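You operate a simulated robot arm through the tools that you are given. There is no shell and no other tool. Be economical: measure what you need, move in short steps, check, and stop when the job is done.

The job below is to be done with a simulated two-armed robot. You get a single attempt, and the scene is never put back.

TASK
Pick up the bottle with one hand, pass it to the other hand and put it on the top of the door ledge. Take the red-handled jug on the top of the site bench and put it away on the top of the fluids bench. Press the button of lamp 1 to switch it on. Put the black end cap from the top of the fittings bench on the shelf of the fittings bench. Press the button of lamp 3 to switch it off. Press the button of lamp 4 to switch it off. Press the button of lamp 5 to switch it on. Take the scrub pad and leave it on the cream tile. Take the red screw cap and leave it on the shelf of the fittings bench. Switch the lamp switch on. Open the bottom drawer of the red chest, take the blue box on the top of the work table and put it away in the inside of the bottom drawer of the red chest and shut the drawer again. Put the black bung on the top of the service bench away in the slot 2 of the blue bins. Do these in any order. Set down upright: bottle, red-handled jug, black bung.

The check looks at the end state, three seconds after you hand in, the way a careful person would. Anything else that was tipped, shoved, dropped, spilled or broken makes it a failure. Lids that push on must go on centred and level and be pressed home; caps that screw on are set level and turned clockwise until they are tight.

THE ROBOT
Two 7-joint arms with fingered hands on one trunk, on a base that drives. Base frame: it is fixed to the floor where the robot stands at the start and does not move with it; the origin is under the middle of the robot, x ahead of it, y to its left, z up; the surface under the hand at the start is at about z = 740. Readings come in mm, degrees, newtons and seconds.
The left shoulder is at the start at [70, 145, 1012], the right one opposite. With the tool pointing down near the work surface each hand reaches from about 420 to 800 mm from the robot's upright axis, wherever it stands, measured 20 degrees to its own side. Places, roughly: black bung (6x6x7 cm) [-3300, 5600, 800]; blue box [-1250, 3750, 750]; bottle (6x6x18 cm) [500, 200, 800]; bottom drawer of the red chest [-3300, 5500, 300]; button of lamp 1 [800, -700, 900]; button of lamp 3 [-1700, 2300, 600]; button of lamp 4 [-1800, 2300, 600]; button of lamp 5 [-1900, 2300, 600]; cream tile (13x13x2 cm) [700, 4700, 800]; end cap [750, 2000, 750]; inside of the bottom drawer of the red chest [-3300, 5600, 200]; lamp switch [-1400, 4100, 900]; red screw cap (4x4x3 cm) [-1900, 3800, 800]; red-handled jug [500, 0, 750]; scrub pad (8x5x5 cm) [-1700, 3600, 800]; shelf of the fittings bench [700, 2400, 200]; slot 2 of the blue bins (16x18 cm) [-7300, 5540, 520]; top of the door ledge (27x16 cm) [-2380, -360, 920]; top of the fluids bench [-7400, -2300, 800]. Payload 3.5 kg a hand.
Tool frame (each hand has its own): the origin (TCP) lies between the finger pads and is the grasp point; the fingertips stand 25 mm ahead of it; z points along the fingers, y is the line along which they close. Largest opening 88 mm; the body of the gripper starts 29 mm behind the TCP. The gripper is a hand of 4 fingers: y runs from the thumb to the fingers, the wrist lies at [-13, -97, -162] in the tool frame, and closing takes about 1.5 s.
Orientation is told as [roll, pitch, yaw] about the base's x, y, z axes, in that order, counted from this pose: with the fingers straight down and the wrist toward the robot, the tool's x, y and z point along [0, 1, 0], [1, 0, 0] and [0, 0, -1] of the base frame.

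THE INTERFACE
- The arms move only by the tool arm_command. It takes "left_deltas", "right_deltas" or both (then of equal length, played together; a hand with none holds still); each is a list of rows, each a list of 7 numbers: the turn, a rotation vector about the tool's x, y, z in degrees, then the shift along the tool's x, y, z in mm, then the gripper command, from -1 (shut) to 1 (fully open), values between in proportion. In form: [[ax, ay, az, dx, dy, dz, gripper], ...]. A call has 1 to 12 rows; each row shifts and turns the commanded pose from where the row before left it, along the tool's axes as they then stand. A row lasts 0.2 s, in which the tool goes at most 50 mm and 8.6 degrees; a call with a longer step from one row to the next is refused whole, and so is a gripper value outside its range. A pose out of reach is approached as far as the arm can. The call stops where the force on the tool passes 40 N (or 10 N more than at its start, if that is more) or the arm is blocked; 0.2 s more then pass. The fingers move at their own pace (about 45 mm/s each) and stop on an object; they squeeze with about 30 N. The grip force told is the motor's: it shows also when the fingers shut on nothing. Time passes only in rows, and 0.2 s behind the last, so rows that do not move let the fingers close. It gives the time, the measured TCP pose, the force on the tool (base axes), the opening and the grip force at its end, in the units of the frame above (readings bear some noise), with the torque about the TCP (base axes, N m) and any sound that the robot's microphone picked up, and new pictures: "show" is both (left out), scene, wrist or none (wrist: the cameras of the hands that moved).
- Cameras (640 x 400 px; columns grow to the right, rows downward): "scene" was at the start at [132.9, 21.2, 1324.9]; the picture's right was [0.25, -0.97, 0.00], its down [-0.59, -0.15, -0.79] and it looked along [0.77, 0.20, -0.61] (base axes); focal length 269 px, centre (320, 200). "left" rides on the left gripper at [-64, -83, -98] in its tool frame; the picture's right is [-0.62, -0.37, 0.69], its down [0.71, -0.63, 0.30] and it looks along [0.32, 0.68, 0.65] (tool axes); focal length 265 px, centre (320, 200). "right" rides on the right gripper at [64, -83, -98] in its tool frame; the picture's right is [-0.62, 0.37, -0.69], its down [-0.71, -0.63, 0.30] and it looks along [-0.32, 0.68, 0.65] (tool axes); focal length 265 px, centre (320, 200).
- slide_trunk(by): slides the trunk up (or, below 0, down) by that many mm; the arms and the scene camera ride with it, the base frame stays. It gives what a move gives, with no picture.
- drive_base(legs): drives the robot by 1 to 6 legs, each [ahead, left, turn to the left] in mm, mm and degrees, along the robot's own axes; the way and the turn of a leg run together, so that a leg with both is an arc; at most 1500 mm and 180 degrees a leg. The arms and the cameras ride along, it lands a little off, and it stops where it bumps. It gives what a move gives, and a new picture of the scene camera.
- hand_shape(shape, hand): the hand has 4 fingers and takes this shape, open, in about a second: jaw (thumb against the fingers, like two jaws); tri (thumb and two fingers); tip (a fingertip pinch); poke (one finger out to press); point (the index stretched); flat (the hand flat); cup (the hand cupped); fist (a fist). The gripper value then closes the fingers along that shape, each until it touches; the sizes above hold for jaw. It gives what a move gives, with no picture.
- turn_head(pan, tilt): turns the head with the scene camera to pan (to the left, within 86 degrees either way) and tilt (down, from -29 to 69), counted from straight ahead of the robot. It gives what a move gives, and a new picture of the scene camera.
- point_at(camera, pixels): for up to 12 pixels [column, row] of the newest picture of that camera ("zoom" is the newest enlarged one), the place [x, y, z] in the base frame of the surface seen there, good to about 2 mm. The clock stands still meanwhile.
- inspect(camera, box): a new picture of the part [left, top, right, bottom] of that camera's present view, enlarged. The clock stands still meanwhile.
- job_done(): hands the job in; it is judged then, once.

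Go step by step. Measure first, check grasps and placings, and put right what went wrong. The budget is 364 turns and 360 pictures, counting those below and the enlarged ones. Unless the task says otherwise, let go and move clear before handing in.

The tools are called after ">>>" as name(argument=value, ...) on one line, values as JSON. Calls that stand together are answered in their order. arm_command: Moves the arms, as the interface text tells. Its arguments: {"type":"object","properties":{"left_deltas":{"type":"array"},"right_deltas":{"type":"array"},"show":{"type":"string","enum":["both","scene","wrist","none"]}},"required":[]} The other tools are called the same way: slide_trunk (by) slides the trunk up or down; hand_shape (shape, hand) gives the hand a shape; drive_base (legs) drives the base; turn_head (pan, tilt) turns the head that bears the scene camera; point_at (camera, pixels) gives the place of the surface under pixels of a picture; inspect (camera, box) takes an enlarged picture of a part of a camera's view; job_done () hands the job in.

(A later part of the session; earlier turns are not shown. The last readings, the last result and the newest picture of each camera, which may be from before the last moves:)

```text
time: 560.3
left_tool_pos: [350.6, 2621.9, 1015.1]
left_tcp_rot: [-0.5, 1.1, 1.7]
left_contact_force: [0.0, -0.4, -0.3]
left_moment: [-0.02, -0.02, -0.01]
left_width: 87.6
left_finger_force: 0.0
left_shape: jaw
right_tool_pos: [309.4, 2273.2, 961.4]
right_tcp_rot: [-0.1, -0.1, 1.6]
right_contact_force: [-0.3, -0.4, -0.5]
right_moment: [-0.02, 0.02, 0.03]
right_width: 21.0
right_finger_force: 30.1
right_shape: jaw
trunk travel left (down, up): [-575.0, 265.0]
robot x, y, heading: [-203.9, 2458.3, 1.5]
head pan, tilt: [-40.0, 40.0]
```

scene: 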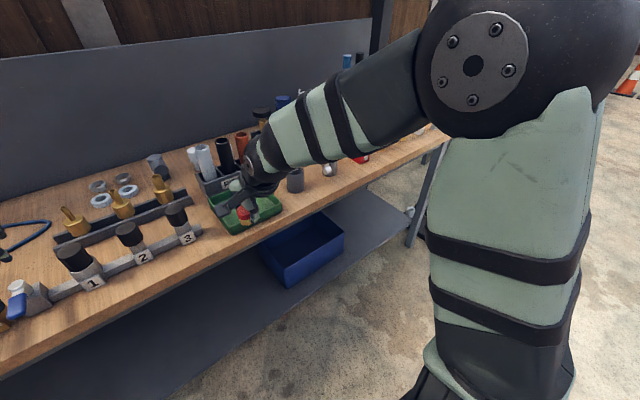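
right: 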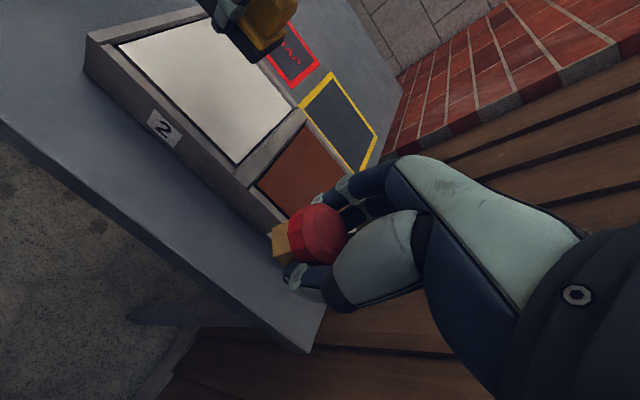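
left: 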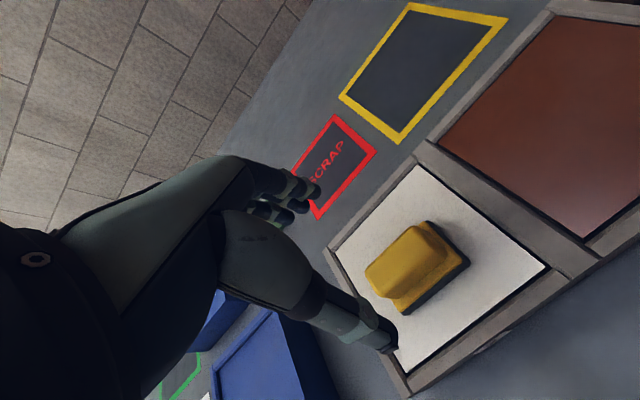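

The shelf is at z 198 with its front edge x≈455 and plenty of room below the top. I'll draw the left hand back, shift 150 left, lower the trunk fully, then drive in.

>>> arm_command(left_deltas=[[0, 0, 0, 0, -40, 0, 1], [0, 0, 0, 0, -30, 0, 1]], show="none")

>>> drive_base(legs=[[0, 150, -1.5]])

>>> slide_trunk(by=-400)

>>> slide_trunk(by=-175)

>>> turn_head(pan=-10, tilt=25)

```text
time: 560.9
left_tool_pos: [280.5, 2620.7, 1018.3]
left_tcp_rot: [-0.5, 0.9, 1.8]
left_contact_force: [0.4, 0.3, 0.2]
left_moment: [0.01, 0.0, 0.01]
left_width: 87.5
left_finger_force: 0.0
left_shape: jaw
right_tool_pos: [308.3, 2272.4, 962.2]
right_tcp_rot: [-0.1, 0.0, 1.6]
right_contact_force: [0.5, -0.1, -0.4]
right_moment: [0.0, -0.01, 0.02]
right_width: 21.0
right_finger_force: 30.1
right_shape: jaw
trunk travel left (down, up): [-575.0, 265.0]
robot x, y, heading: [-207.9, 2457.9, 1.5]
head pan, tilt: [-40.0, 40.0]
```

```text
time: 562.3
left_tool_pos: [283.3, 2758.6, 1018.1]
left_tcp_rot: [-0.5, 1.1, 0.2]
left_contact_force: [0.1, -0.1, 0.3]
left_moment: [0.01, 0.0, -0.01]
left_width: 87.6
left_finger_force: 0.1
left_shape: jaw
right_tool_pos: [301.8, 2410.9, 962.6]
right_tcp_rot: [-0.1, 0.0, 0.0]
right_contact_force: [-0.9, 0.8, -0.1]
right_moment: [-0.01, 0.0, 0.01]
right_width: 21.3
right_finger_force: 29.9
right_shape: jaw
trunk travel left (down, up): [-575.0, 265.0]
robot x, y, heading: [-205.7, 2613.5, -0.0]
head pan, tilt: [-40.0, 40.0]
```

scene: 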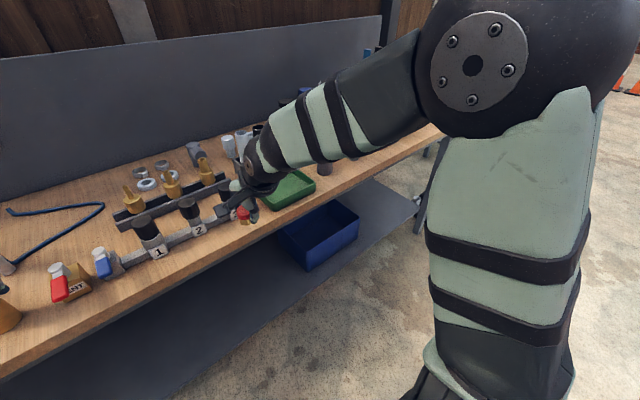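

```text
time: 566.1
left_tool_pos: [282.7, 2759.1, 617.1]
left_tcp_rot: [-0.6, 1.0, 0.2]
left_contact_force: [-0.7, -1.3, 1.3]
left_moment: [0.02, 0.0, 0.03]
left_width: 87.8
left_finger_force: 0.0
left_shape: jaw
right_tool_pos: [302.5, 2411.1, 560.9]
right_tcp_rot: [-0.1, 0.0, 0.0]
right_contact_force: [0.2, 0.0, 0.3]
right_moment: [0.02, -0.02, 0.0]
right_width: 21.1
right_finger_force: 30.1
right_shape: jaw
trunk travel left (down, up): [-175.0, 665.0]
robot x, y, heading: [-210.7, 2608.5, 0.0]
head pan, tilt: [-40.0, 40.0]
```

```text
time: 568.1
left_tool_pos: [284.2, 2758.3, 443.9]
left_tcp_rot: [-0.4, 1.1, 0.2]
left_contact_force: [0.0, 0.0, 0.3]
left_moment: [0.0, -0.01, 0.01]
left_width: 87.5
left_finger_force: 0.1
left_shape: jaw
right_tool_pos: [302.4, 2410.3, 386.4]
right_tcp_rot: [-0.1, 0.0, 0.0]
right_contact_force: [0.0, 0.1, -1.0]
right_moment: [0.0, 0.0, 0.0]
right_width: 21.3
right_finger_force: 29.8
right_shape: jaw
trunk travel left (down, up): [0.0, 840.0]
robot x, y, heading: [-209.5, 2611.3, -0.1]
head pan, tilt: [-40.0, 40.0]
```

```text
time: 569.0
left_tool_pos: [282.2, 2758.0, 442.0]
left_tcp_rot: [-0.5, 1.1, 0.1]
left_contact_force: [-0.4, 0.5, -0.2]
left_moment: [-0.02, 0.03, 0.03]
left_width: 87.9
left_finger_force: 0.1
left_shape: jaw
right_tool_pos: [301.9, 2410.6, 386.5]
right_tcp_rot: [-0.1, -0.1, 0.0]
right_contact_force: [0.2, 0.0, -0.4]
right_moment: [0.02, 0.04, 0.02]
right_width: 21.0
right_finger_force: 30.3
right_shape: jaw
trunk travel left (down, up): [0.0, 840.0]
robot x, y, heading: [-209.8, 2612.2, -0.1]
head pan, tilt: [-10.0, 25.0]
```

scene: 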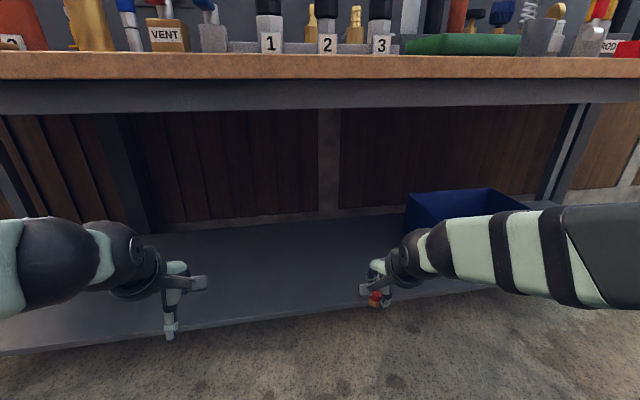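

The view under the bench is clear. I'll drive in 220 and lower the cap onto the shelf.

>>> drive_base(legs=[[220, 0, 0]])

>>> arm_command(right_deltas=[[0, 0, 0, 0, 10, 40, -1], [0, 0, 0, 0, 10, 40, -1], [0, 0, 0, 0, 0, 40, -1], [0, 0, 0, 0, 0, 30, -1], [0, 0, 0, 0, 0, 0, -1]], show="both")

```text
time: 570.7
left_tool_pos: [504.2, 2756.7, 442.2]
left_tcp_rot: [-0.5, 1.0, 0.0]
left_contact_force: [-0.7, 0.1, 0.1]
left_moment: [0.04, 0.01, 0.02]
left_width: 87.7
left_finger_force: 0.0
left_shape: jaw
right_tool_pos: [522.0, 2409.3, 386.0]
right_tcp_rot: [-0.1, -0.1, -0.1]
right_contact_force: [0.6, 0.1, -0.3]
right_moment: [-0.03, -0.02, 0.0]
right_width: 21.0
right_finger_force: 30.2
right_shape: jaw
trunk travel left (down, up): [0.0, 840.0]
robot x, y, heading: [8.4, 2610.2, -0.1]
head pan, tilt: [-10.0, 25.0]
```

scene: 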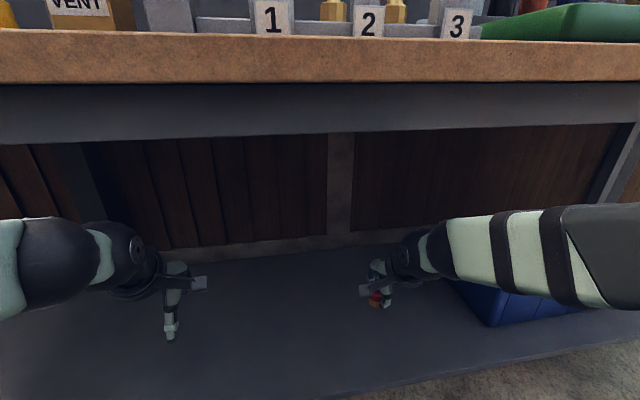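

```text
time: 571.9
left_tool_pos: [504.2, 2757.9, 443.4]
left_tcp_rot: [-0.5, 1.1, 0.1]
left_contact_force: [0.6, 0.2, 0.1]
left_moment: [0.01, -0.01, -0.02]
left_width: 87.9
left_finger_force: 0.0
left_shape: jaw
right_tool_pos: [541.5, 2409.4, 234.3]
right_tcp_rot: [-0.2, -0.1, -0.1]
right_contact_force: [0.2, -0.2, -0.5]
right_moment: [-0.01, 0.03, -0.01]
right_width: 21.2
right_finger_force: 30.2
right_shape: jaw
trunk travel left (down, up): [0.0, 840.0]
robot x, y, heading: [14.7, 2609.8, -0.4]
head pan, tilt: [-10.0, 25.0]
```

scene: 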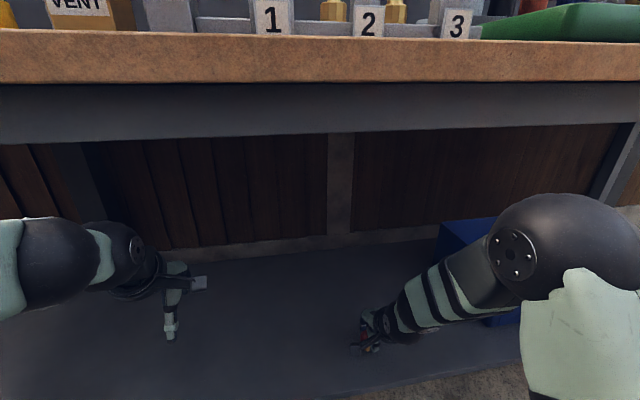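
right: 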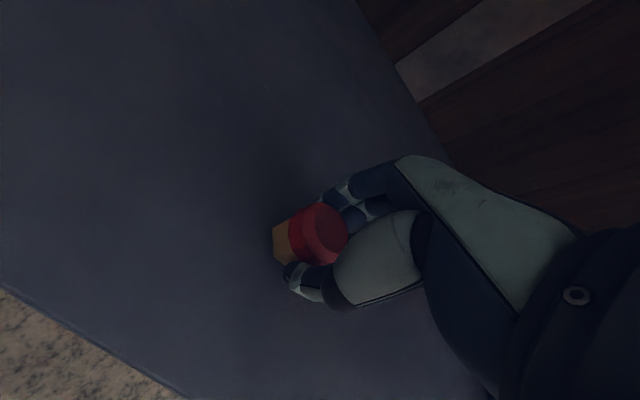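

Now near the shelf; I'll lower in small steps, release and rise.

>>> arm_command(right_deltas=[[0, 0, 0, 0, 0, 3, -1], [0, 0, 0, 0, 0, 3, -1], [0, 0, 0, 0, 0, 0, -0.5], [0, 0, 0, 0, 0, 0, -0.1], [0, 0, 0, 0, 0, 0, 0.3], [0, 0, 0, 0, 0, 0, 0.6], [0, 0, 0, 0, 0, 0, 0.6], [0, 0, 0, 0, 0, -25, 0.6], [0, 0, 0, 0, 0, -40, 0.6], [0, 0, 0, 0, 0, -40, 0.6], [0, 0, 0, 0, -10, -40, 0.6]], show="wrist")

```text
time: 574.3
left_tool_pos: [504.3, 2757.2, 442.6]
left_tcp_rot: [-0.5, 1.0, 0.0]
left_contact_force: [0.7, 0.4, 0.3]
left_moment: [-0.01, 0.03, 0.0]
left_width: 87.4
left_finger_force: 0.1
left_shape: jaw
right_tool_pos: [534.4, 2410.1, 376.2]
right_tcp_rot: [0.0, 0.1, -0.1]
right_contact_force: [-0.6, 0.0, 0.0]
right_moment: [0.03, 0.01, 0.01]
right_width: 70.2
right_finger_force: 0.0
right_shape: jaw
trunk travel left (down, up): [0.0, 840.0]
robot x, y, heading: [7.4, 2611.5, 0.1]
head pan, tilt: [-10.0, 25.0]
```

right: 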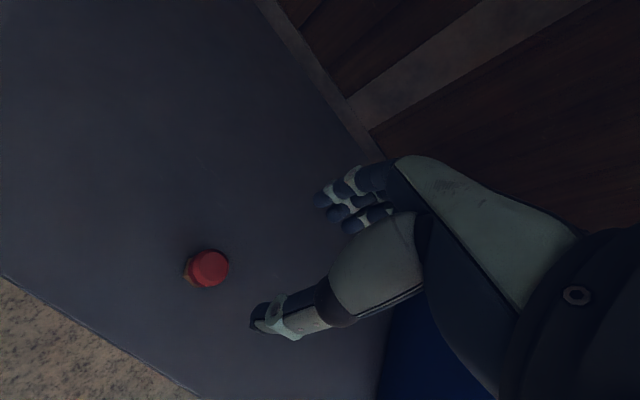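

The red cap stands on the shelf. I'll back out, raise the trunk and look for the black end cap near (750,2000).

>>> drive_base(legs=[[-230, 0, 0], [0, -350, 0]])

>>> slide_trunk(by=400)

>>> slide_trunk(by=200)

>>> arm_command(right_deltas=[[0, 0, 0, -40, 0, -20, 1], [0, 0, 0, -40, 0, -20, 1], [0, 0, 0, -40, 0, -20, 1], [0, 0, 0, -40, 0, 0, 1]], show="none")

>>> turn_head(pan=-15, tilt=35)

```text
time: 577.9
left_tool_pos: [273.1, 2418.5, 442.6]
left_tcp_rot: [-0.5, 1.0, 0.0]
left_contact_force: [-0.7, -0.1, 0.7]
left_moment: [-0.03, 0.01, -0.04]
left_width: 87.6
left_finger_force: 0.0
left_shape: jaw
right_tool_pos: [302.4, 2071.9, 376.3]
right_tcp_rot: [-0.1, 0.0, -0.1]
right_contact_force: [0.0, 0.9, 0.1]
right_moment: [-0.04, -0.01, 0.04]
right_width: 70.4
right_finger_force: 0.0
right_shape: jaw
trunk travel left (down, up): [0.0, 840.0]
robot x, y, heading: [-218.0, 2269.0, -0.2]
head pan, tilt: [-10.0, 25.0]
```

scene: 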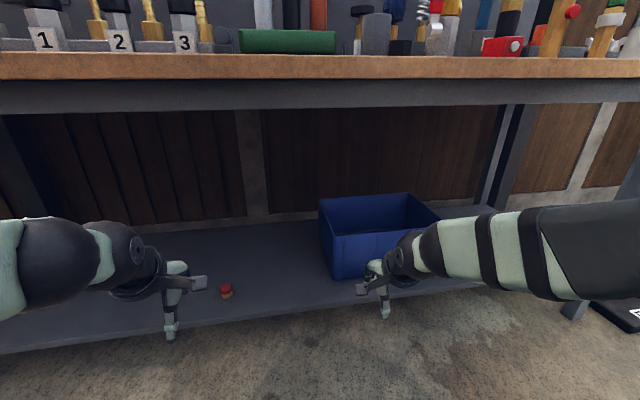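

```text
time: 581.7
left_tool_pos: [273.8, 2417.3, 841.7]
left_tcp_rot: [-0.5, 1.0, 0.0]
left_contact_force: [0.1, -0.1, 0.7]
left_moment: [0.01, 0.0, 0.02]
left_width: 87.6
left_finger_force: 0.0
left_shape: jaw
right_tool_pos: [301.7, 2069.9, 777.3]
right_tcp_rot: [0.0, 0.0, -0.2]
right_contact_force: [0.7, -0.1, -1.1]
right_moment: [-0.01, 0.0, 0.01]
right_width: 70.5
right_finger_force: 0.0
right_shape: jaw
trunk travel left (down, up): [-400.0, 440.0]
robot x, y, heading: [-217.7, 2269.4, -0.3]
head pan, tilt: [-10.0, 25.0]
```

```text
time: 583.9
left_tool_pos: [273.5, 2418.2, 1042.5]
left_tcp_rot: [-0.5, 1.0, -0.1]
left_contact_force: [0.4, -0.5, 0.4]
left_moment: [-0.04, 0.0, 0.0]
left_width: 88.0
left_finger_force: 0.1
left_shape: jaw
right_tool_pos: [302.1, 2070.8, 977.0]
right_tcp_rot: [-0.2, 0.0, -0.2]
right_contact_force: [0.2, -0.9, 0.1]
right_moment: [-0.01, -0.01, 0.02]
right_width: 69.8
right_finger_force: 0.0
right_shape: jaw
trunk travel left (down, up): [-600.0, 240.0]
robot x, y, heading: [-220.8, 2275.4, -0.3]
head pan, tilt: [-10.0, 25.0]
```

```text
time: 584.9
left_tool_pos: [273.4, 2416.3, 1043.3]
left_tcp_rot: [-0.4, 1.0, 0.0]
left_contact_force: [0.1, 0.4, 0.6]
left_moment: [0.01, 0.02, 0.01]
left_width: 87.6
left_finger_force: 0.1
left_shape: jaw
right_tool_pos: [301.8, 1910.2, 1035.4]
right_tcp_rot: [0.0, 0.2, -0.2]
right_contact_force: [0.6, 0.3, -0.1]
right_moment: [-0.01, 0.01, 0.0]
right_width: 87.3
right_finger_force: 0.1
right_shape: jaw
trunk travel left (down, up): [-600.0, 240.0]
robot x, y, heading: [-221.3, 2271.5, -0.2]
head pan, tilt: [-10.0, 25.0]
```

```text
time: 585.6
left_tool_pos: [273.3, 2418.1, 1043.4]
left_tcp_rot: [-0.5, 1.0, 0.1]
left_contact_force: [0.7, 0.4, 0.3]
left_moment: [-0.02, 0.0, -0.01]
left_width: 87.8
left_finger_force: 0.0
left_shape: jaw
right_tool_pos: [302.1, 1910.6, 1036.8]
right_tcp_rot: [-0.1, 0.0, -0.2]
right_contact_force: [0.3, -1.0, 0.6]
right_moment: [-0.02, 0.0, 0.0]
right_width: 87.2
right_finger_force: 0.0
right_shape: jaw
trunk travel left (down, up): [-600.0, 240.0]
robot x, y, heading: [-220.5, 2271.9, -0.4]
head pan, tilt: [-15.0, 35.0]
```

scene: 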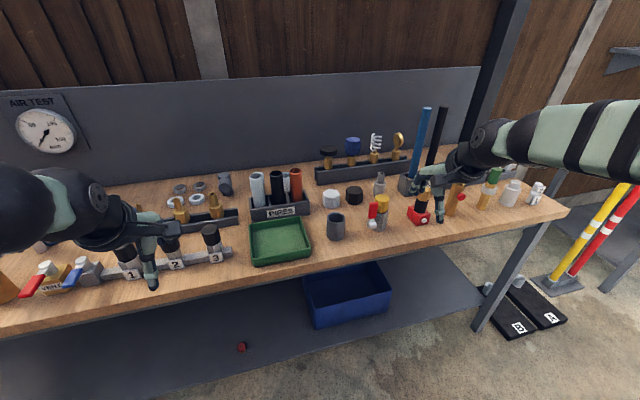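

The red cap is upright on the shelf at (241,347). A low black cap is at (354,195) beside a white one, so I'll enlarge and measure.

>>> inspect(camera="scene", box=[290, 120, 450, 250])

>>> point_at(camera="scene", pixels=[[354, 189], [354, 197], [354, 203], [346, 196], [362, 196], [331, 195], [375, 210], [328, 158], [380, 180], [336, 225]])

```text
3.08 times, centred on (370, 185) of scene
```

zoom: 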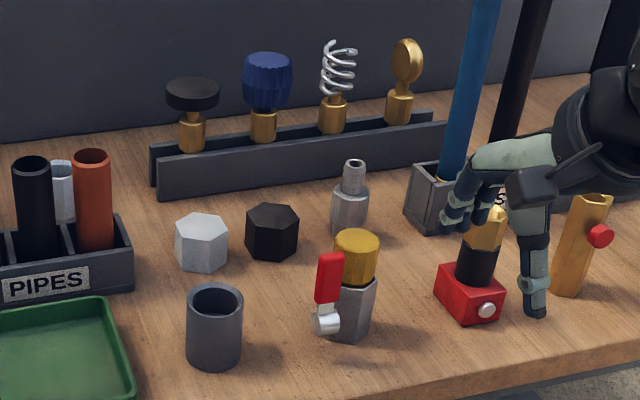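

```text
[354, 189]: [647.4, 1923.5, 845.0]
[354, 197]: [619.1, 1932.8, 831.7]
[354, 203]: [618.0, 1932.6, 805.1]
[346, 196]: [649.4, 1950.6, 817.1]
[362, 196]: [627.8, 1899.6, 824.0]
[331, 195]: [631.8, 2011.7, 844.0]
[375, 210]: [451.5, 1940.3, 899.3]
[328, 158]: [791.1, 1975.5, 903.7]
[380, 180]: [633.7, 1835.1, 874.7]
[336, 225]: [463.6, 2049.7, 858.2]
```

The black hex end cap is at (643,1926), z 798–845. I'll bring the right hand inward and drive to reach over it.

>>> arm_command(right_deltas=[[0, 0, 0, 40, 0, 0, 1], [0, 0, 0, 40, 0, 0, 1], [0, 0, 0, 40, 0, 0, 1], [0, 0, 0, 40, 0, 0, 1], [0, 0, 0, 40, 0, 0, 1]], show="none")

>>> drive_base(legs=[[0, -185, 0], [215, 0, 0]])

>>> arm_command(right_deltas=[[0, 0, 0, 0, 40, 0, 1], [0, 0, 0, 0, 40, 20, 1], [0, 0, 0, 0, 30, 30, 1], [0, 0, 0, 0, 0, 30, 1]], show="both")

```text
time: 586.8
left_tool_pos: [273.1, 2419.0, 1042.5]
left_tcp_rot: [-0.6, 0.9, 0.0]
left_contact_force: [-0.7, 0.3, -0.5]
left_moment: [-0.03, 0.02, 0.0]
left_width: 87.8
left_finger_force: 0.0
left_shape: jaw
right_tool_pos: [300.6, 2112.7, 1037.1]
right_tcp_rot: [-0.3, 0.0, -0.2]
right_contact_force: [0.2, -0.5, 0.1]
right_moment: [-0.01, -0.01, 0.01]
right_width: 87.4
right_finger_force: 0.1
right_shape: jaw
trunk travel left (down, up): [-600.0, 240.0]
robot x, y, heading: [-223.3, 2274.3, 0.1]
head pan, tilt: [-15.0, 35.0]
```

```text
time: 589.6
left_tool_pos: [485.9, 2234.7, 1042.3]
left_tcp_rot: [-0.5, 1.0, 0.2]
left_contact_force: [1.2, 0.1, -0.2]
left_moment: [-0.01, 0.0, 0.0]
left_width: 87.5
left_finger_force: 0.0
left_shape: jaw
right_tool_pos: [514.0, 1925.3, 1037.2]
right_tcp_rot: [-0.1, 0.0, 0.0]
right_contact_force: [0.4, 0.1, 0.5]
right_moment: [0.04, 0.0, -0.01]
right_width: 87.7
right_finger_force: 0.0
right_shape: jaw
trunk travel left (down, up): [-600.0, 240.0]
robot x, y, heading: [-9.7, 2088.8, -0.2]
head pan, tilt: [-15.0, 35.0]
```

scene: 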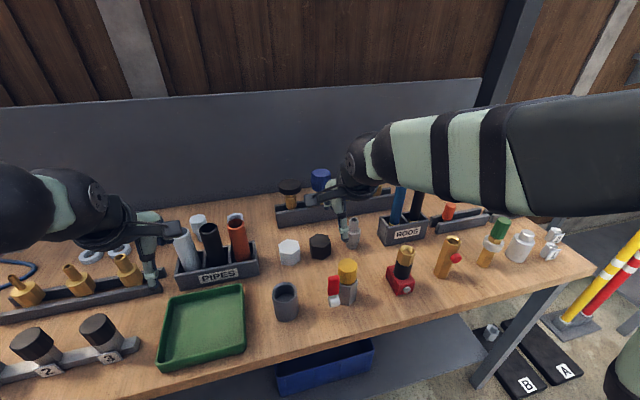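

```text
time: 590.6
left_tool_pos: [485.9, 2235.4, 1042.7]
left_tcp_rot: [-0.5, 1.0, 0.1]
left_contact_force: [0.3, -0.1, 0.0]
left_moment: [-0.02, -0.01, 0.0]
left_width: 87.4
left_finger_force: 0.0
left_shape: jaw
right_tool_pos: [624.8, 1924.3, 955.0]
right_tcp_rot: [-0.1, 0.0, -0.1]
right_contact_force: [-0.7, 1.0, 0.7]
right_moment: [0.01, -0.05, 0.01]
right_width: 87.6
right_finger_force: 0.0
right_shape: jaw
trunk travel left (down, up): [-600.0, 240.0]
robot x, y, heading: [-7.5, 2089.6, -0.2]
head pan, tilt: [-15.0, 35.0]
```

scene: 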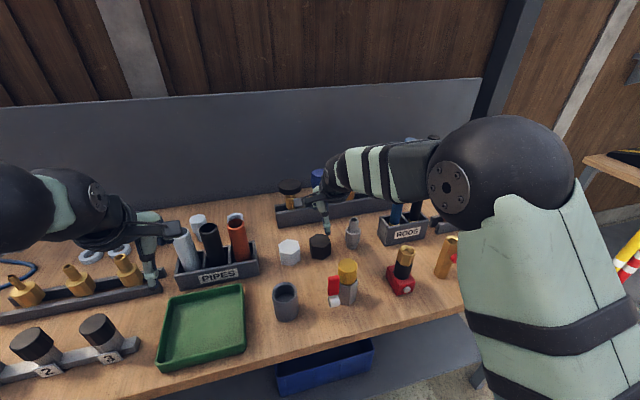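
right: 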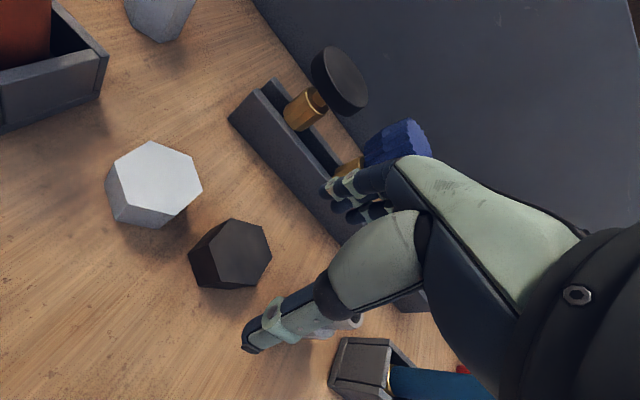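

>>> point_at(camera="right", pixels=[[242, 252], [225, 230], [262, 245], [228, 280], [265, 262], [215, 262], [345, 320], [350, 355], [330, 130], [345, 170]])

```text
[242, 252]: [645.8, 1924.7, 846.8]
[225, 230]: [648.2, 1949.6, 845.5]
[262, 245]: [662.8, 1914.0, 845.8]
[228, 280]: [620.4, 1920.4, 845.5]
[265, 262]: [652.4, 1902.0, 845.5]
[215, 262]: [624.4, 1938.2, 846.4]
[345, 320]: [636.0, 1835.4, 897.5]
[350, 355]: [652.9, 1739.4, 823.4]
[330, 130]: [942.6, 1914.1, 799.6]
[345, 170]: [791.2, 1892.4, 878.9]
```

The hex is centred at (641,1926). I'll go down to z 825, grip and lift.

>>> arm_command(right_deltas=[[0, 0, 0, 0, 17, 30, 1], [0, 0, 0, 0, 0, 40, 1], [0, 0, 0, 0, 0, 35, 1], [0, 0, 0, 0, 0, 25, 1], [0, 0, 0, 0, 0, 0, 0], [0, 0, 0, 0, 0, 0, -1], [0, 0, 0, 0, 0, 0, -1], [0, 0, 0, 0, 0, 0, -1], [0, 0, 0, 0, 0, 0, -1], [0, 0, 0, 0, 0, -20, -1], [0, 0, 0, 0, 0, -30, -1], [0, 0, 0, 0, 0, 0, -1]], show="wrist")

```text
time: 593.2
left_tool_pos: [485.3, 2234.3, 1041.7]
left_tcp_rot: [-0.5, 1.1, 0.1]
left_contact_force: [0.4, 0.0, 0.1]
left_moment: [0.02, 0.03, 0.01]
left_width: 87.5
left_finger_force: 0.1
left_shape: jaw
right_tool_pos: [642.7, 1926.4, 875.2]
right_tcp_rot: [-0.1, 0.1, 0.0]
right_contact_force: [-1.0, 0.9, -0.7]
right_moment: [0.03, -0.02, -0.03]
right_width: 42.8
right_finger_force: 30.1
right_shape: jaw
trunk travel left (down, up): [-600.0, 240.0]
robot x, y, heading: [-6.0, 2087.8, -0.1]
head pan, tilt: [-15.0, 35.0]
```

right: 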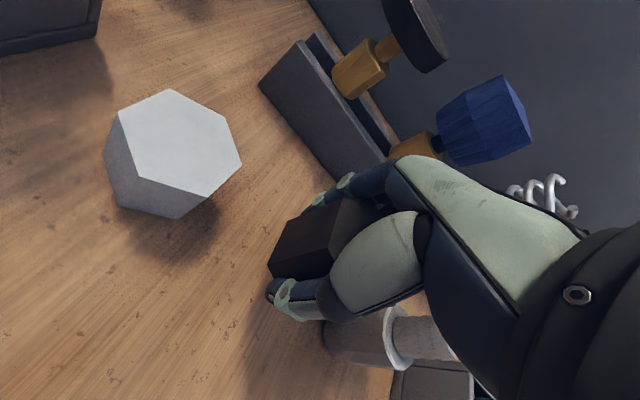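

The end cap is held. I'll raise it, back off, move left, and lower the trunk to place it on the shelf beside the red cap.

>>> arm_command(right_deltas=[[0, 0, 0, 0, 0, -40, -1], [0, 0, 0, 0, 0, -45, -1], [0, 0, 0, 0, 0, -45, -1], [0, 0, 0, 0, -40, 0, -1], [0, 0, 0, 0, -40, 0, -1], [0, 0, 0, 0, -40, 0, -1], [0, 0, 0, 0, 0, 0, -1]], show="none")

>>> drive_base(legs=[[-220, 0, 0], [0, 620, 0]])

>>> slide_trunk(by=-400)

>>> slide_trunk(by=-200)

>>> drive_base(legs=[[225, 0, 0]])

```text
time: 594.8
left_tool_pos: [487.9, 2234.6, 1042.9]
left_tcp_rot: [-0.5, 1.0, 0.2]
left_contact_force: [0.2, 1.1, 0.4]
left_moment: [0.0, 0.03, -0.01]
left_width: 87.9
left_finger_force: 0.0
left_shape: jaw
right_tool_pos: [520.8, 1927.0, 1008.4]
right_tcp_rot: [-0.2, 0.1, 0.0]
right_contact_force: [-0.1, -0.5, -0.6]
right_moment: [0.01, 0.03, 0.05]
right_width: 42.2
right_finger_force: 30.4
right_shape: jaw
trunk travel left (down, up): [-600.0, 240.0]
robot x, y, heading: [-10.2, 2088.3, -0.3]
head pan, tilt: [-15.0, 35.0]
```

```text
time: 599.5
left_tool_pos: [270.0, 2846.0, 1041.9]
left_tcp_rot: [-0.6, 1.0, -0.2]
left_contact_force: [-0.9, -0.1, -0.2]
left_moment: [0.0, -0.04, 0.02]
left_width: 87.6
left_finger_force: 0.2
left_shape: jaw
right_tool_pos: [302.0, 2540.0, 1009.7]
right_tcp_rot: [-0.2, 0.0, -0.3]
right_contact_force: [-0.2, 0.6, -0.4]
right_moment: [0.01, -0.01, 0.0]
right_width: 42.0
right_finger_force: 30.2
right_shape: jaw
trunk travel left (down, up): [-600.0, 240.0]
robot x, y, heading: [-225.2, 2699.3, -0.4]
head pan, tilt: [-15.0, 35.0]
```

scene: 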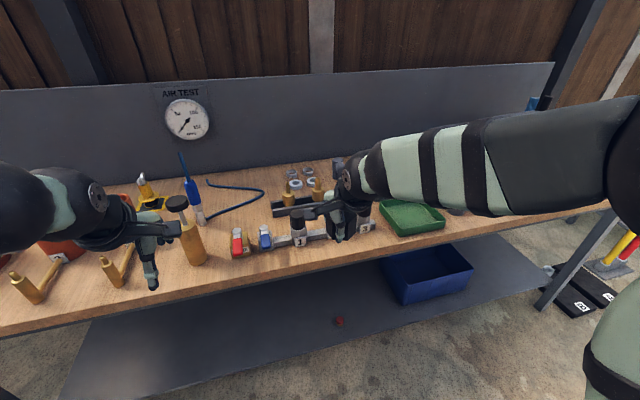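

```text
time: 603.4
left_tool_pos: [269.1, 2848.0, 642.6]
left_tcp_rot: [-0.5, 1.0, -0.1]
left_contact_force: [0.5, 0.2, 1.1]
left_moment: [0.0, -0.01, 0.04]
left_width: 87.6
left_finger_force: 0.0
left_shape: jaw
right_tool_pos: [304.2, 2539.9, 609.5]
right_tcp_rot: [-0.1, 0.0, -0.3]
right_contact_force: [0.6, 0.5, -0.8]
right_moment: [0.01, 0.01, 0.02]
right_width: 42.0
right_finger_force: 30.4
right_shape: jaw
trunk travel left (down, up): [-200.0, 640.0]
robot x, y, heading: [-223.5, 2705.8, -0.5]
head pan, tilt: [-15.0, 35.0]
```

```text
time: 605.5
left_tool_pos: [269.7, 2847.4, 442.5]
left_tcp_rot: [-0.5, 1.0, -0.1]
left_contact_force: [-0.5, -0.3, 0.7]
left_moment: [-0.01, -0.02, -0.01]
left_width: 87.7
left_finger_force: 0.1
left_shape: jaw
right_tool_pos: [302.7, 2541.2, 409.2]
right_tcp_rot: [-0.2, 0.0, -0.3]
right_contact_force: [0.7, -0.3, -0.3]
right_moment: [0.02, -0.02, 0.0]
right_width: 41.6
right_finger_force: 29.4
right_shape: jaw
trunk travel left (down, up): [0.0, 840.0]
robot x, y, heading: [-221.7, 2701.0, -0.3]
head pan, tilt: [-15.0, 35.0]
```

```text
time: 607.2
left_tool_pos: [490.5, 2848.9, 441.5]
left_tcp_rot: [-0.5, 1.0, 0.1]
left_contact_force: [0.3, 0.8, 0.4]
left_moment: [0.01, -0.01, 0.02]
left_width: 87.8
left_finger_force: 0.1
left_shape: jaw
right_tool_pos: [523.9, 2541.7, 409.1]
right_tcp_rot: [-0.2, 0.0, -0.1]
right_contact_force: [-0.4, -0.7, -0.9]
right_moment: [0.02, 0.01, -0.01]
right_width: 41.7
right_finger_force: 30.2
right_shape: jaw
trunk travel left (down, up): [0.0, 840.0]
robot x, y, heading: [-5.7, 2703.3, -0.1]
head pan, tilt: [-15.0, 35.0]
```

scene: 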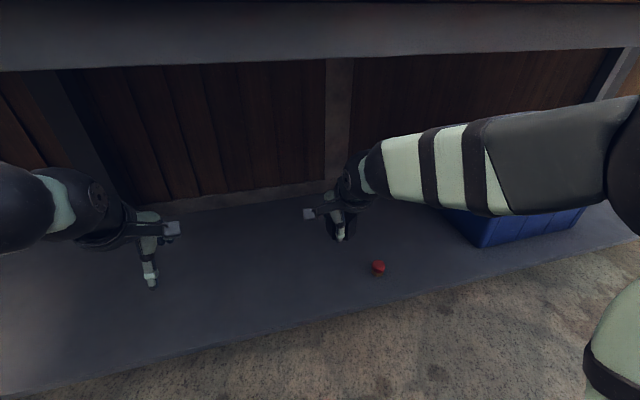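

>>> arm_command(right_deltas=[[0, 0, 0, 0, 6, 40, -1], [0, 0, 0, 0, 6, 40, -1], [0, 0, 0, 0, 0, 40, -1], [0, 0, 0, 0, 0, 40, -1], [0, 0, 0, 0, 0, 15, -1], [0, 0, 0, 0, 0, 4, -1], [0, 0, 0, 0, 0, 0, -1]], show="wrist")

```text
time: 608.8
left_tool_pos: [489.4, 2849.9, 443.5]
left_tcp_rot: [-0.5, 0.9, 0.1]
left_contact_force: [-0.6, 0.9, 0.7]
left_moment: [0.01, 0.0, 0.01]
left_width: 87.4
left_finger_force: 0.1
left_shape: jaw
right_tool_pos: [536.0, 2540.2, 229.5]
right_tcp_rot: [-0.1, 0.0, -0.1]
right_contact_force: [0.0, 0.0, -0.2]
right_moment: [-0.04, -0.01, 0.01]
right_width: 41.4
right_finger_force: 29.6
right_shape: jaw
trunk travel left (down, up): [0.0, 840.0]
robot x, y, heading: [-2.9, 2699.3, -0.1]
head pan, tilt: [-15.0, 35.0]
```

right: 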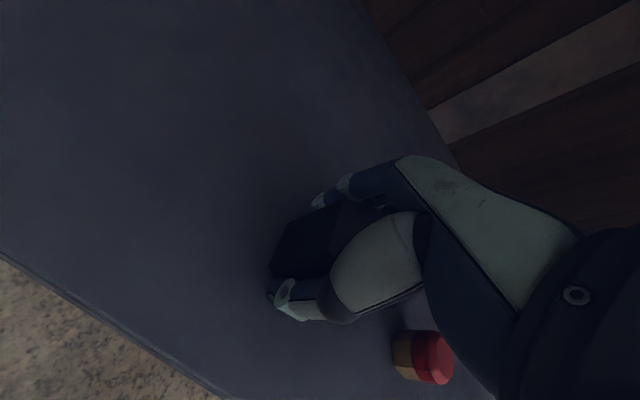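

>>> arm_command(right_deltas=[[0, 0, 0, 0, 0, 3, -1], [0, 0, 0, 0, 0, 2, -1], [0, 0, 0, 0, 0, 0, -0.4], [0, 0, 0, 0, 0, 0, 0.2], [0, 0, 0, 0, 0, 0, 0.6], [0, 0, 0, 0, 0, 0, 1], [0, 0, 0, 0, 0, 0, 1], [0, 0, 0, 0, 0, -25, 1], [0, 0, 0, 0, 0, -40, 1], [0, 0, 0, 0, 0, -40, 1], [0, 0, 0, 0, 0, -40, 1], [0, 0, 0, 0, -10, -30, 1]], show="wrist")

>>> drive_base(legs=[[-230, 0, 0]])

```text
time: 611.4
left_tool_pos: [489.2, 2847.7, 442.3]
left_tcp_rot: [-0.5, 1.0, 0.1]
left_contact_force: [0.0, 0.4, -0.2]
left_moment: [0.03, -0.01, 0.02]
left_width: 87.6
left_finger_force: 0.2
left_shape: jaw
right_tool_pos: [526.6, 2539.9, 399.6]
right_tcp_rot: [-0.1, 0.0, -0.1]
right_contact_force: [0.4, -0.1, 0.1]
right_moment: [0.02, -0.01, 0.0]
right_width: 87.4
right_finger_force: 0.0
right_shape: jaw
trunk travel left (down, up): [0.0, 840.0]
robot x, y, heading: [-4.5, 2701.1, -0.2]
head pan, tilt: [-15.0, 35.0]
```

right: 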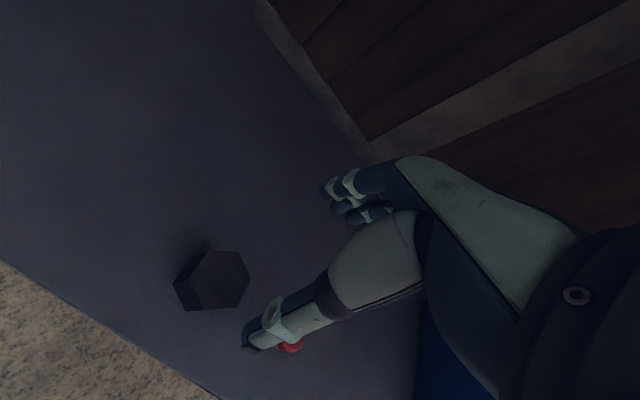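

```text
time: 613.1
left_tool_pos: [262.5, 2847.3, 442.8]
left_tcp_rot: [-0.5, 1.1, -0.3]
left_contact_force: [0.0, -0.4, -0.2]
left_moment: [0.0, 0.01, 0.02]
left_width: 87.6
left_finger_force: 0.1
left_shape: jaw
right_tool_pos: [296.8, 2539.7, 399.6]
right_tcp_rot: [0.0, 0.0, -0.4]
right_contact_force: [-0.1, -0.2, 0.8]
right_moment: [0.01, 0.0, 0.03]
right_width: 87.6
right_finger_force: 0.0
right_shape: jaw
trunk travel left (down, up): [0.0, 840.0]
robot x, y, heading: [-233.9, 2701.6, -0.5]
head pan, tilt: [-15.0, 35.0]
```

scene: 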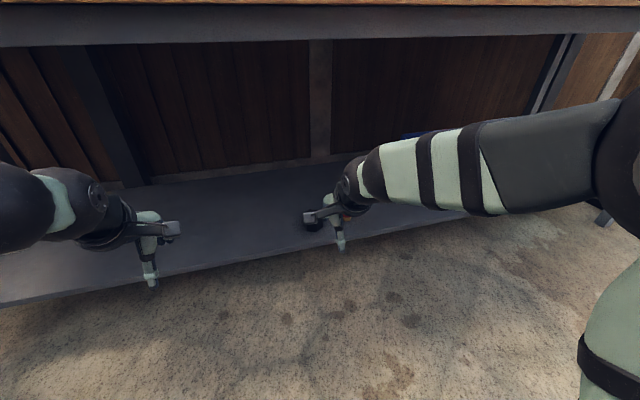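

Both caps stand on the shelf. Next is lamp 1: I'll raise the trunk and drive south to y≈-520.

>>> slide_trunk(by=400)

>>> slide_trunk(by=175)

>>> drive_base(legs=[[-60, 0, 0.5], [0, -1500, 0], [0, -1500, 0], [0, -220, 0]])

>>> hand_shape(hand="right", shape="poke")

>>> turn_head(pan=-10, tilt=25)

```text
time: 617.0
left_tool_pos: [260.9, 2846.7, 842.4]
left_tcp_rot: [-0.5, 0.9, -0.1]
left_contact_force: [-0.2, 0.5, -1.1]
left_moment: [0.04, 0.01, -0.01]
left_width: 87.7
left_finger_force: 0.1
left_shape: jaw
right_tool_pos: [297.2, 2540.1, 799.0]
right_tcp_rot: [-0.1, 0.0, -0.4]
right_contact_force: [-0.7, -0.9, 0.0]
right_moment: [-0.03, -0.01, -0.01]
right_width: 87.5
right_finger_force: 0.1
right_shape: jaw
trunk travel left (down, up): [-400.0, 440.0]
robot x, y, heading: [-235.5, 2698.6, -0.5]
head pan, tilt: [-15.0, 35.0]
```

```text
time: 618.9
left_tool_pos: [261.3, 2847.6, 1017.1]
left_tcp_rot: [-0.6, 1.1, -0.2]
left_contact_force: [0.3, -0.1, -0.3]
left_moment: [-0.03, 0.0, 0.01]
left_width: 87.5
left_finger_force: 0.0
left_shape: jaw
right_tool_pos: [296.8, 2538.7, 973.8]
right_tcp_rot: [-0.1, 0.0, -0.4]
right_contact_force: [0.2, -0.1, -0.5]
right_moment: [0.0, 0.02, -0.02]
right_width: 87.7
right_finger_force: 0.0
right_shape: jaw
trunk travel left (down, up): [-575.0, 265.0]
robot x, y, heading: [-231.0, 2702.3, -0.1]
head pan, tilt: [-15.0, 35.0]
```

```text
time: 635.2
left_tool_pos: [186.0, -361.9, 1016.7]
left_tcp_rot: [-0.5, 1.0, 0.0]
left_contact_force: [0.3, 0.7, -0.2]
left_moment: [-0.01, -0.02, 0.0]
left_width: 88.1
left_finger_force: 0.0
left_shape: jaw
right_tool_pos: [222.8, -669.6, 973.6]
right_tcp_rot: [-0.1, 0.0, 0.0]
right_contact_force: [-0.1, 0.9, 0.2]
right_moment: [-0.01, 0.01, -0.02]
right_width: 87.6
right_finger_force: 0.1
right_shape: jaw
trunk travel left (down, up): [-575.0, 265.0]
robot x, y, heading: [-304.0, -508.6, 0.0]
head pan, tilt: [-15.0, 35.0]
```

scene: 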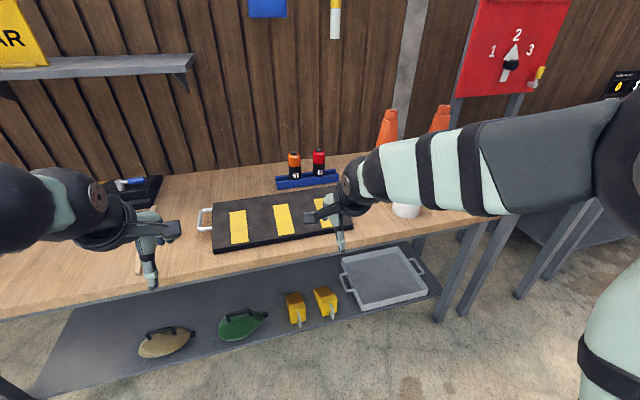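

```text
time: 636.1
left_tool_pos: [185.3, -361.5, 1017.9]
left_tcp_rot: [-0.5, 1.0, 0.0]
left_contact_force: [0.2, -1.3, -0.3]
left_moment: [0.01, 0.0, -0.01]
left_width: 88.0
left_finger_force: 0.1
left_shape: jaw
right_tool_pos: [222.5, -669.3, 975.0]
right_tcp_rot: [-0.1, 0.0, -0.1]
right_contact_force: [-0.1, 0.2, 0.7]
right_moment: [0.0, 0.01, 0.03]
right_width: 0.0
right_finger_force: 0.1
right_shape: poke
trunk travel left (down, up): [-575.0, 265.0]
robot x, y, heading: [-308.6, -508.5, -0.3]
head pan, tilt: [-15.0, 35.0]
```

```text
time: 636.8
left_tool_pos: [185.9, -363.6, 1017.9]
left_tcp_rot: [-0.6, 1.0, 0.1]
left_contact_force: [-0.7, -0.4, -0.2]
left_moment: [0.0, -0.01, -0.03]
left_width: 87.9
left_finger_force: 0.1
left_shape: jaw
right_tool_pos: [222.9, -670.2, 974.8]
right_tcp_rot: [-0.1, 0.0, -0.3]
right_contact_force: [-0.7, -0.2, -0.8]
right_moment: [-0.01, 0.0, -0.03]
right_width: 0.0
right_finger_force: 0.0
right_shape: poke
trunk travel left (down, up): [-575.0, 265.0]
robot x, y, heading: [-306.1, -509.4, 0.1]
head pan, tilt: [-10.0, 25.0]
```

scene: 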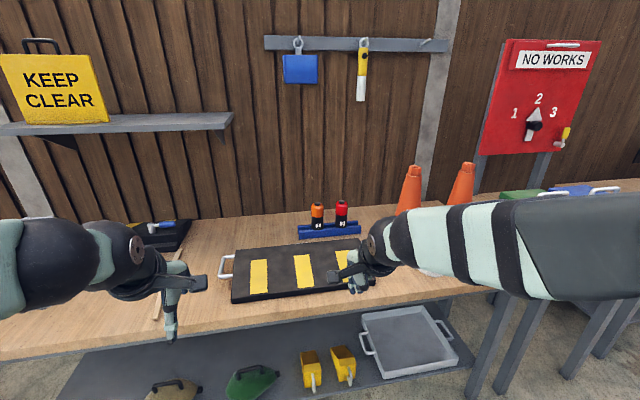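

>>> inspect(camera="scene", box=[290, 190, 370, 245])

>>> point_at(camera="scene", pixels=[[317, 204], [317, 210], [317, 218], [342, 202], [317, 206], [330, 232]])

>>> inspect(camera="right", box=[0, 0, 640, 400])

```text
7.27 times, centred on (330, 218) of scene
```

zoom: 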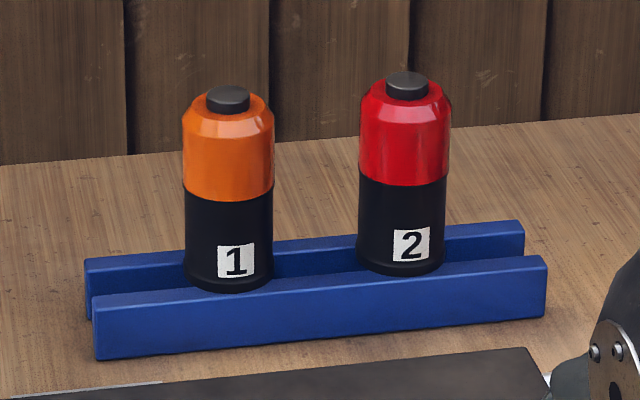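

```text
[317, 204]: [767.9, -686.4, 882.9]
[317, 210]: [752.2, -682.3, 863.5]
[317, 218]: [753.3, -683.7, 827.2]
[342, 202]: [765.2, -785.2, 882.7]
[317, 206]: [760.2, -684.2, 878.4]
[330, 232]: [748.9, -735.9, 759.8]
```

```text
1.00 times, centred on (320, 200) of right (not enlarged: the box is as wide or as high as the picture)
```

zoom: 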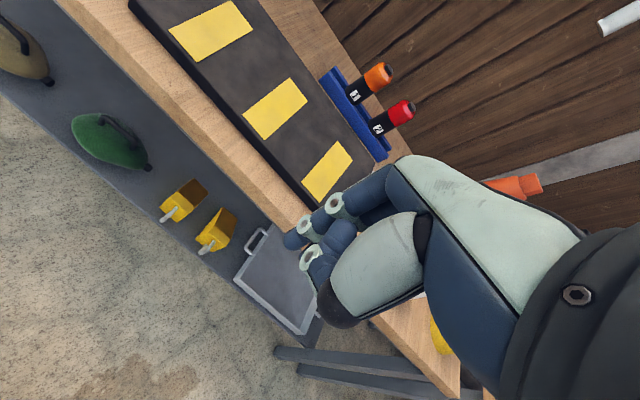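

>>> inspect(camera="right", box=[240, 160, 400, 300])

>>> point_at(camera="zoom", pixels=[[180, 220], [150, 225], [200, 180], [230, 270], [290, 200], [170, 240], [220, 300]])

```text
2.86 times, centred on (320, 230) of right
```

zoom: 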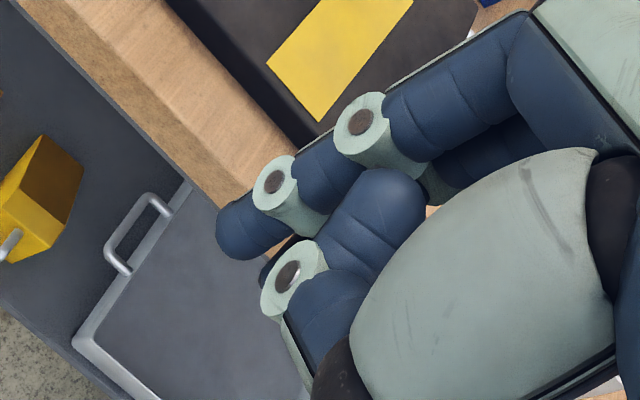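

```text
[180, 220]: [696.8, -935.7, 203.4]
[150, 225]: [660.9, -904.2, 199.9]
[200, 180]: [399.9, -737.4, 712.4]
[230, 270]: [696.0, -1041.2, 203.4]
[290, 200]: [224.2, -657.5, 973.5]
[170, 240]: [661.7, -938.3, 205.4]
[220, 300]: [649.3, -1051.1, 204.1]
```

>>> point_at(camera="zoom", pixels=[[245, 230], [228, 215], [222, 240], [235, 255], [255, 250], [225, 228], [320, 170], [340, 230], [370, 200]])

```text
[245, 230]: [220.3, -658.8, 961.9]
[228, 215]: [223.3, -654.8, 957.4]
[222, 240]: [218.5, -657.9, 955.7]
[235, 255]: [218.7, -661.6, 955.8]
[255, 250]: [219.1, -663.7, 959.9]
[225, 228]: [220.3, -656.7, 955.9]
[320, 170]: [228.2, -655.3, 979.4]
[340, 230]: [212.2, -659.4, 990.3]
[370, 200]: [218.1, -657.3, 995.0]
```

The poking fingertip sits about 24 mm below and 8 mm left of the TCP; the button's centre is (768,-686), top z 884. I'll drive in and bring the tip above it.

>>> drive_base(legs=[[350, -24, 0]])

>>> turn_head(pan=-12, tilt=30)

>>> point_at(camera="scene", pixels=[[320, 200]])

```text
time: 639.1
left_tool_pos: [534.8, -382.4, 1018.0]
left_tcp_rot: [-0.5, 0.9, 0.5]
left_contact_force: [-1.1, -0.3, -0.3]
left_moment: [0.0, 0.0, 0.01]
left_width: 87.6
left_finger_force: 0.1
left_shape: jaw
right_tool_pos: [573.9, -688.5, 973.9]
right_tcp_rot: [0.0, -0.2, 0.4]
right_contact_force: [0.7, -0.4, -0.1]
right_moment: [0.02, 0.01, -0.01]
right_width: 0.1
right_finger_force: 0.0
right_shape: poke
trunk travel left (down, up): [-575.0, 265.0]
robot x, y, heading: [45.2, -538.8, 0.3]
head pan, tilt: [-10.0, 25.0]
```

scene: 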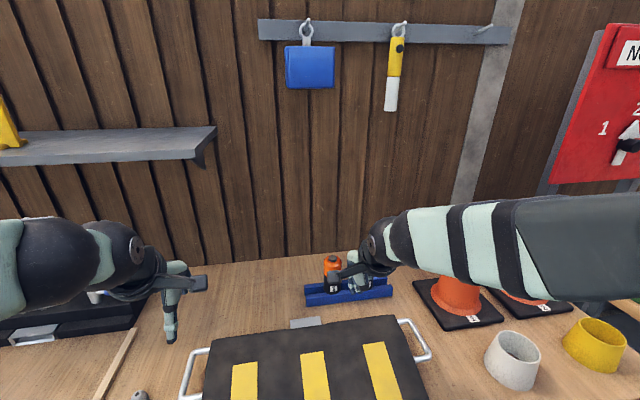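

```text
time: 639.8
left_tool_pos: [533.6, -381.4, 1018.5]
left_tcp_rot: [-0.6, 1.0, 0.5]
left_contact_force: [0.1, -1.0, 0.2]
left_moment: [-0.01, -0.04, -0.01]
left_width: 87.8
left_finger_force: 0.1
left_shape: jaw
right_tool_pos: [573.2, -688.7, 973.6]
right_tcp_rot: [-0.1, 0.0, 0.4]
right_contact_force: [0.5, -0.9, -0.4]
right_moment: [0.0, 0.02, -0.02]
right_width: 0.0
right_finger_force: 0.1
right_shape: poke
trunk travel left (down, up): [-575.0, 265.0]
robot x, y, heading: [42.8, -532.9, 0.5]
head pan, tilt: [-12.0, 30.0]
```

scene: 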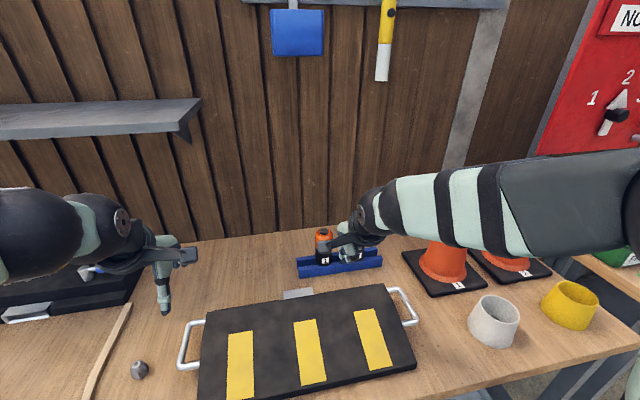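

```text
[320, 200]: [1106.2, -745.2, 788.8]
```

>>> arm_command(right_deltas=[[0, 0, 0, -1, 39, 0, -1], [0, 0, 0, -1, 39, 0, -1], [0, 0, 0, -1, 39, 0, -1], [0, 0, 0, -1, 39, 0, -1], [0, 0, 0, 0, 38, 0, -1], [0, 0, 0, 0, 0, 20, -1], [0, 0, 0, 0, 0, 20, -1]], show="both")

```text
time: 641.4
left_tool_pos: [535.0, -382.6, 1017.4]
left_tcp_rot: [-0.6, 0.9, 0.5]
left_contact_force: [0.3, 0.8, 0.9]
left_moment: [-0.01, -0.04, -0.02]
left_width: 87.8
left_finger_force: 0.0
left_shape: jaw
right_tool_pos: [767.9, -692.4, 934.2]
right_tcp_rot: [0.0, 0.1, 0.5]
right_contact_force: [0.6, -0.1, 0.3]
right_moment: [0.02, 0.04, -0.01]
right_width: 0.1
right_finger_force: 0.1
right_shape: poke
trunk travel left (down, up): [-575.0, 265.0]
robot x, y, heading: [44.5, -530.9, 0.4]
head pan, tilt: [-12.0, 30.0]
```

scene: 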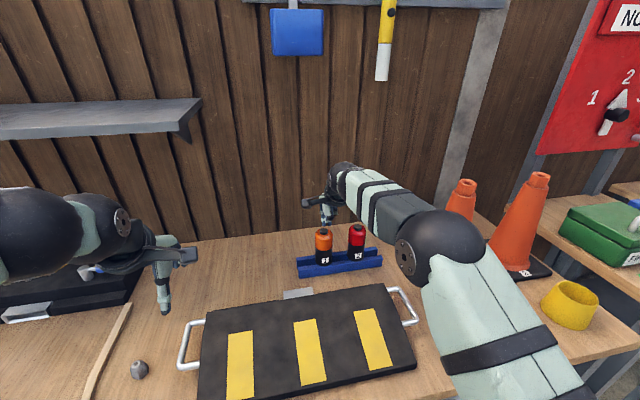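
right: 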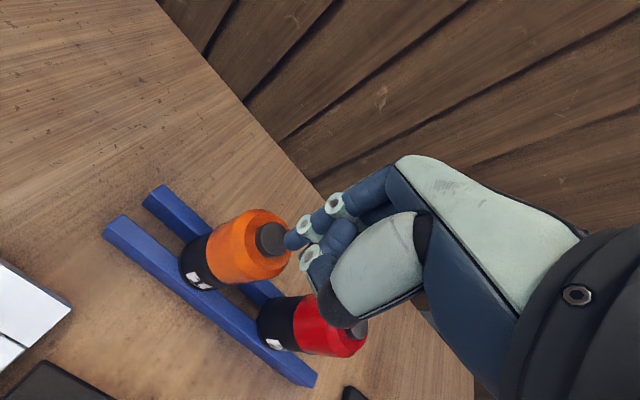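

>>> point_at(camera="right", pixels=[[268, 240], [272, 228], [265, 250], [285, 243], [290, 235], [258, 240], [240, 245]])

>>> inspect(camera="right", box=[200, 170, 360, 310])

```text
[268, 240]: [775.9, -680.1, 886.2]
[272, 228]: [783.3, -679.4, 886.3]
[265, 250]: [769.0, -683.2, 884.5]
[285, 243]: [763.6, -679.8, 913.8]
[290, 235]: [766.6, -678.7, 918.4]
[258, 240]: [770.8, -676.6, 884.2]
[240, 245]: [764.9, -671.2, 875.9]
```

```text
2.86 times, centred on (280, 240) of right
```

zoom: 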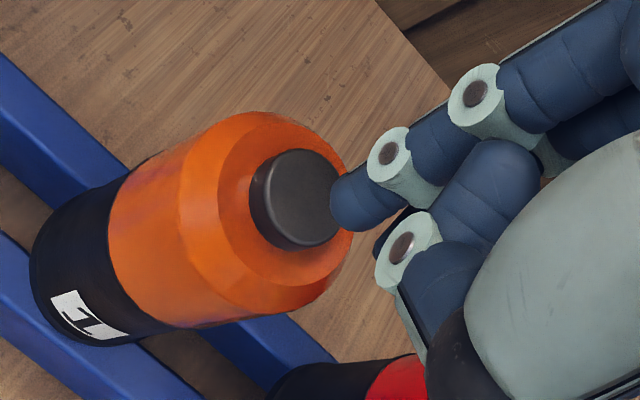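

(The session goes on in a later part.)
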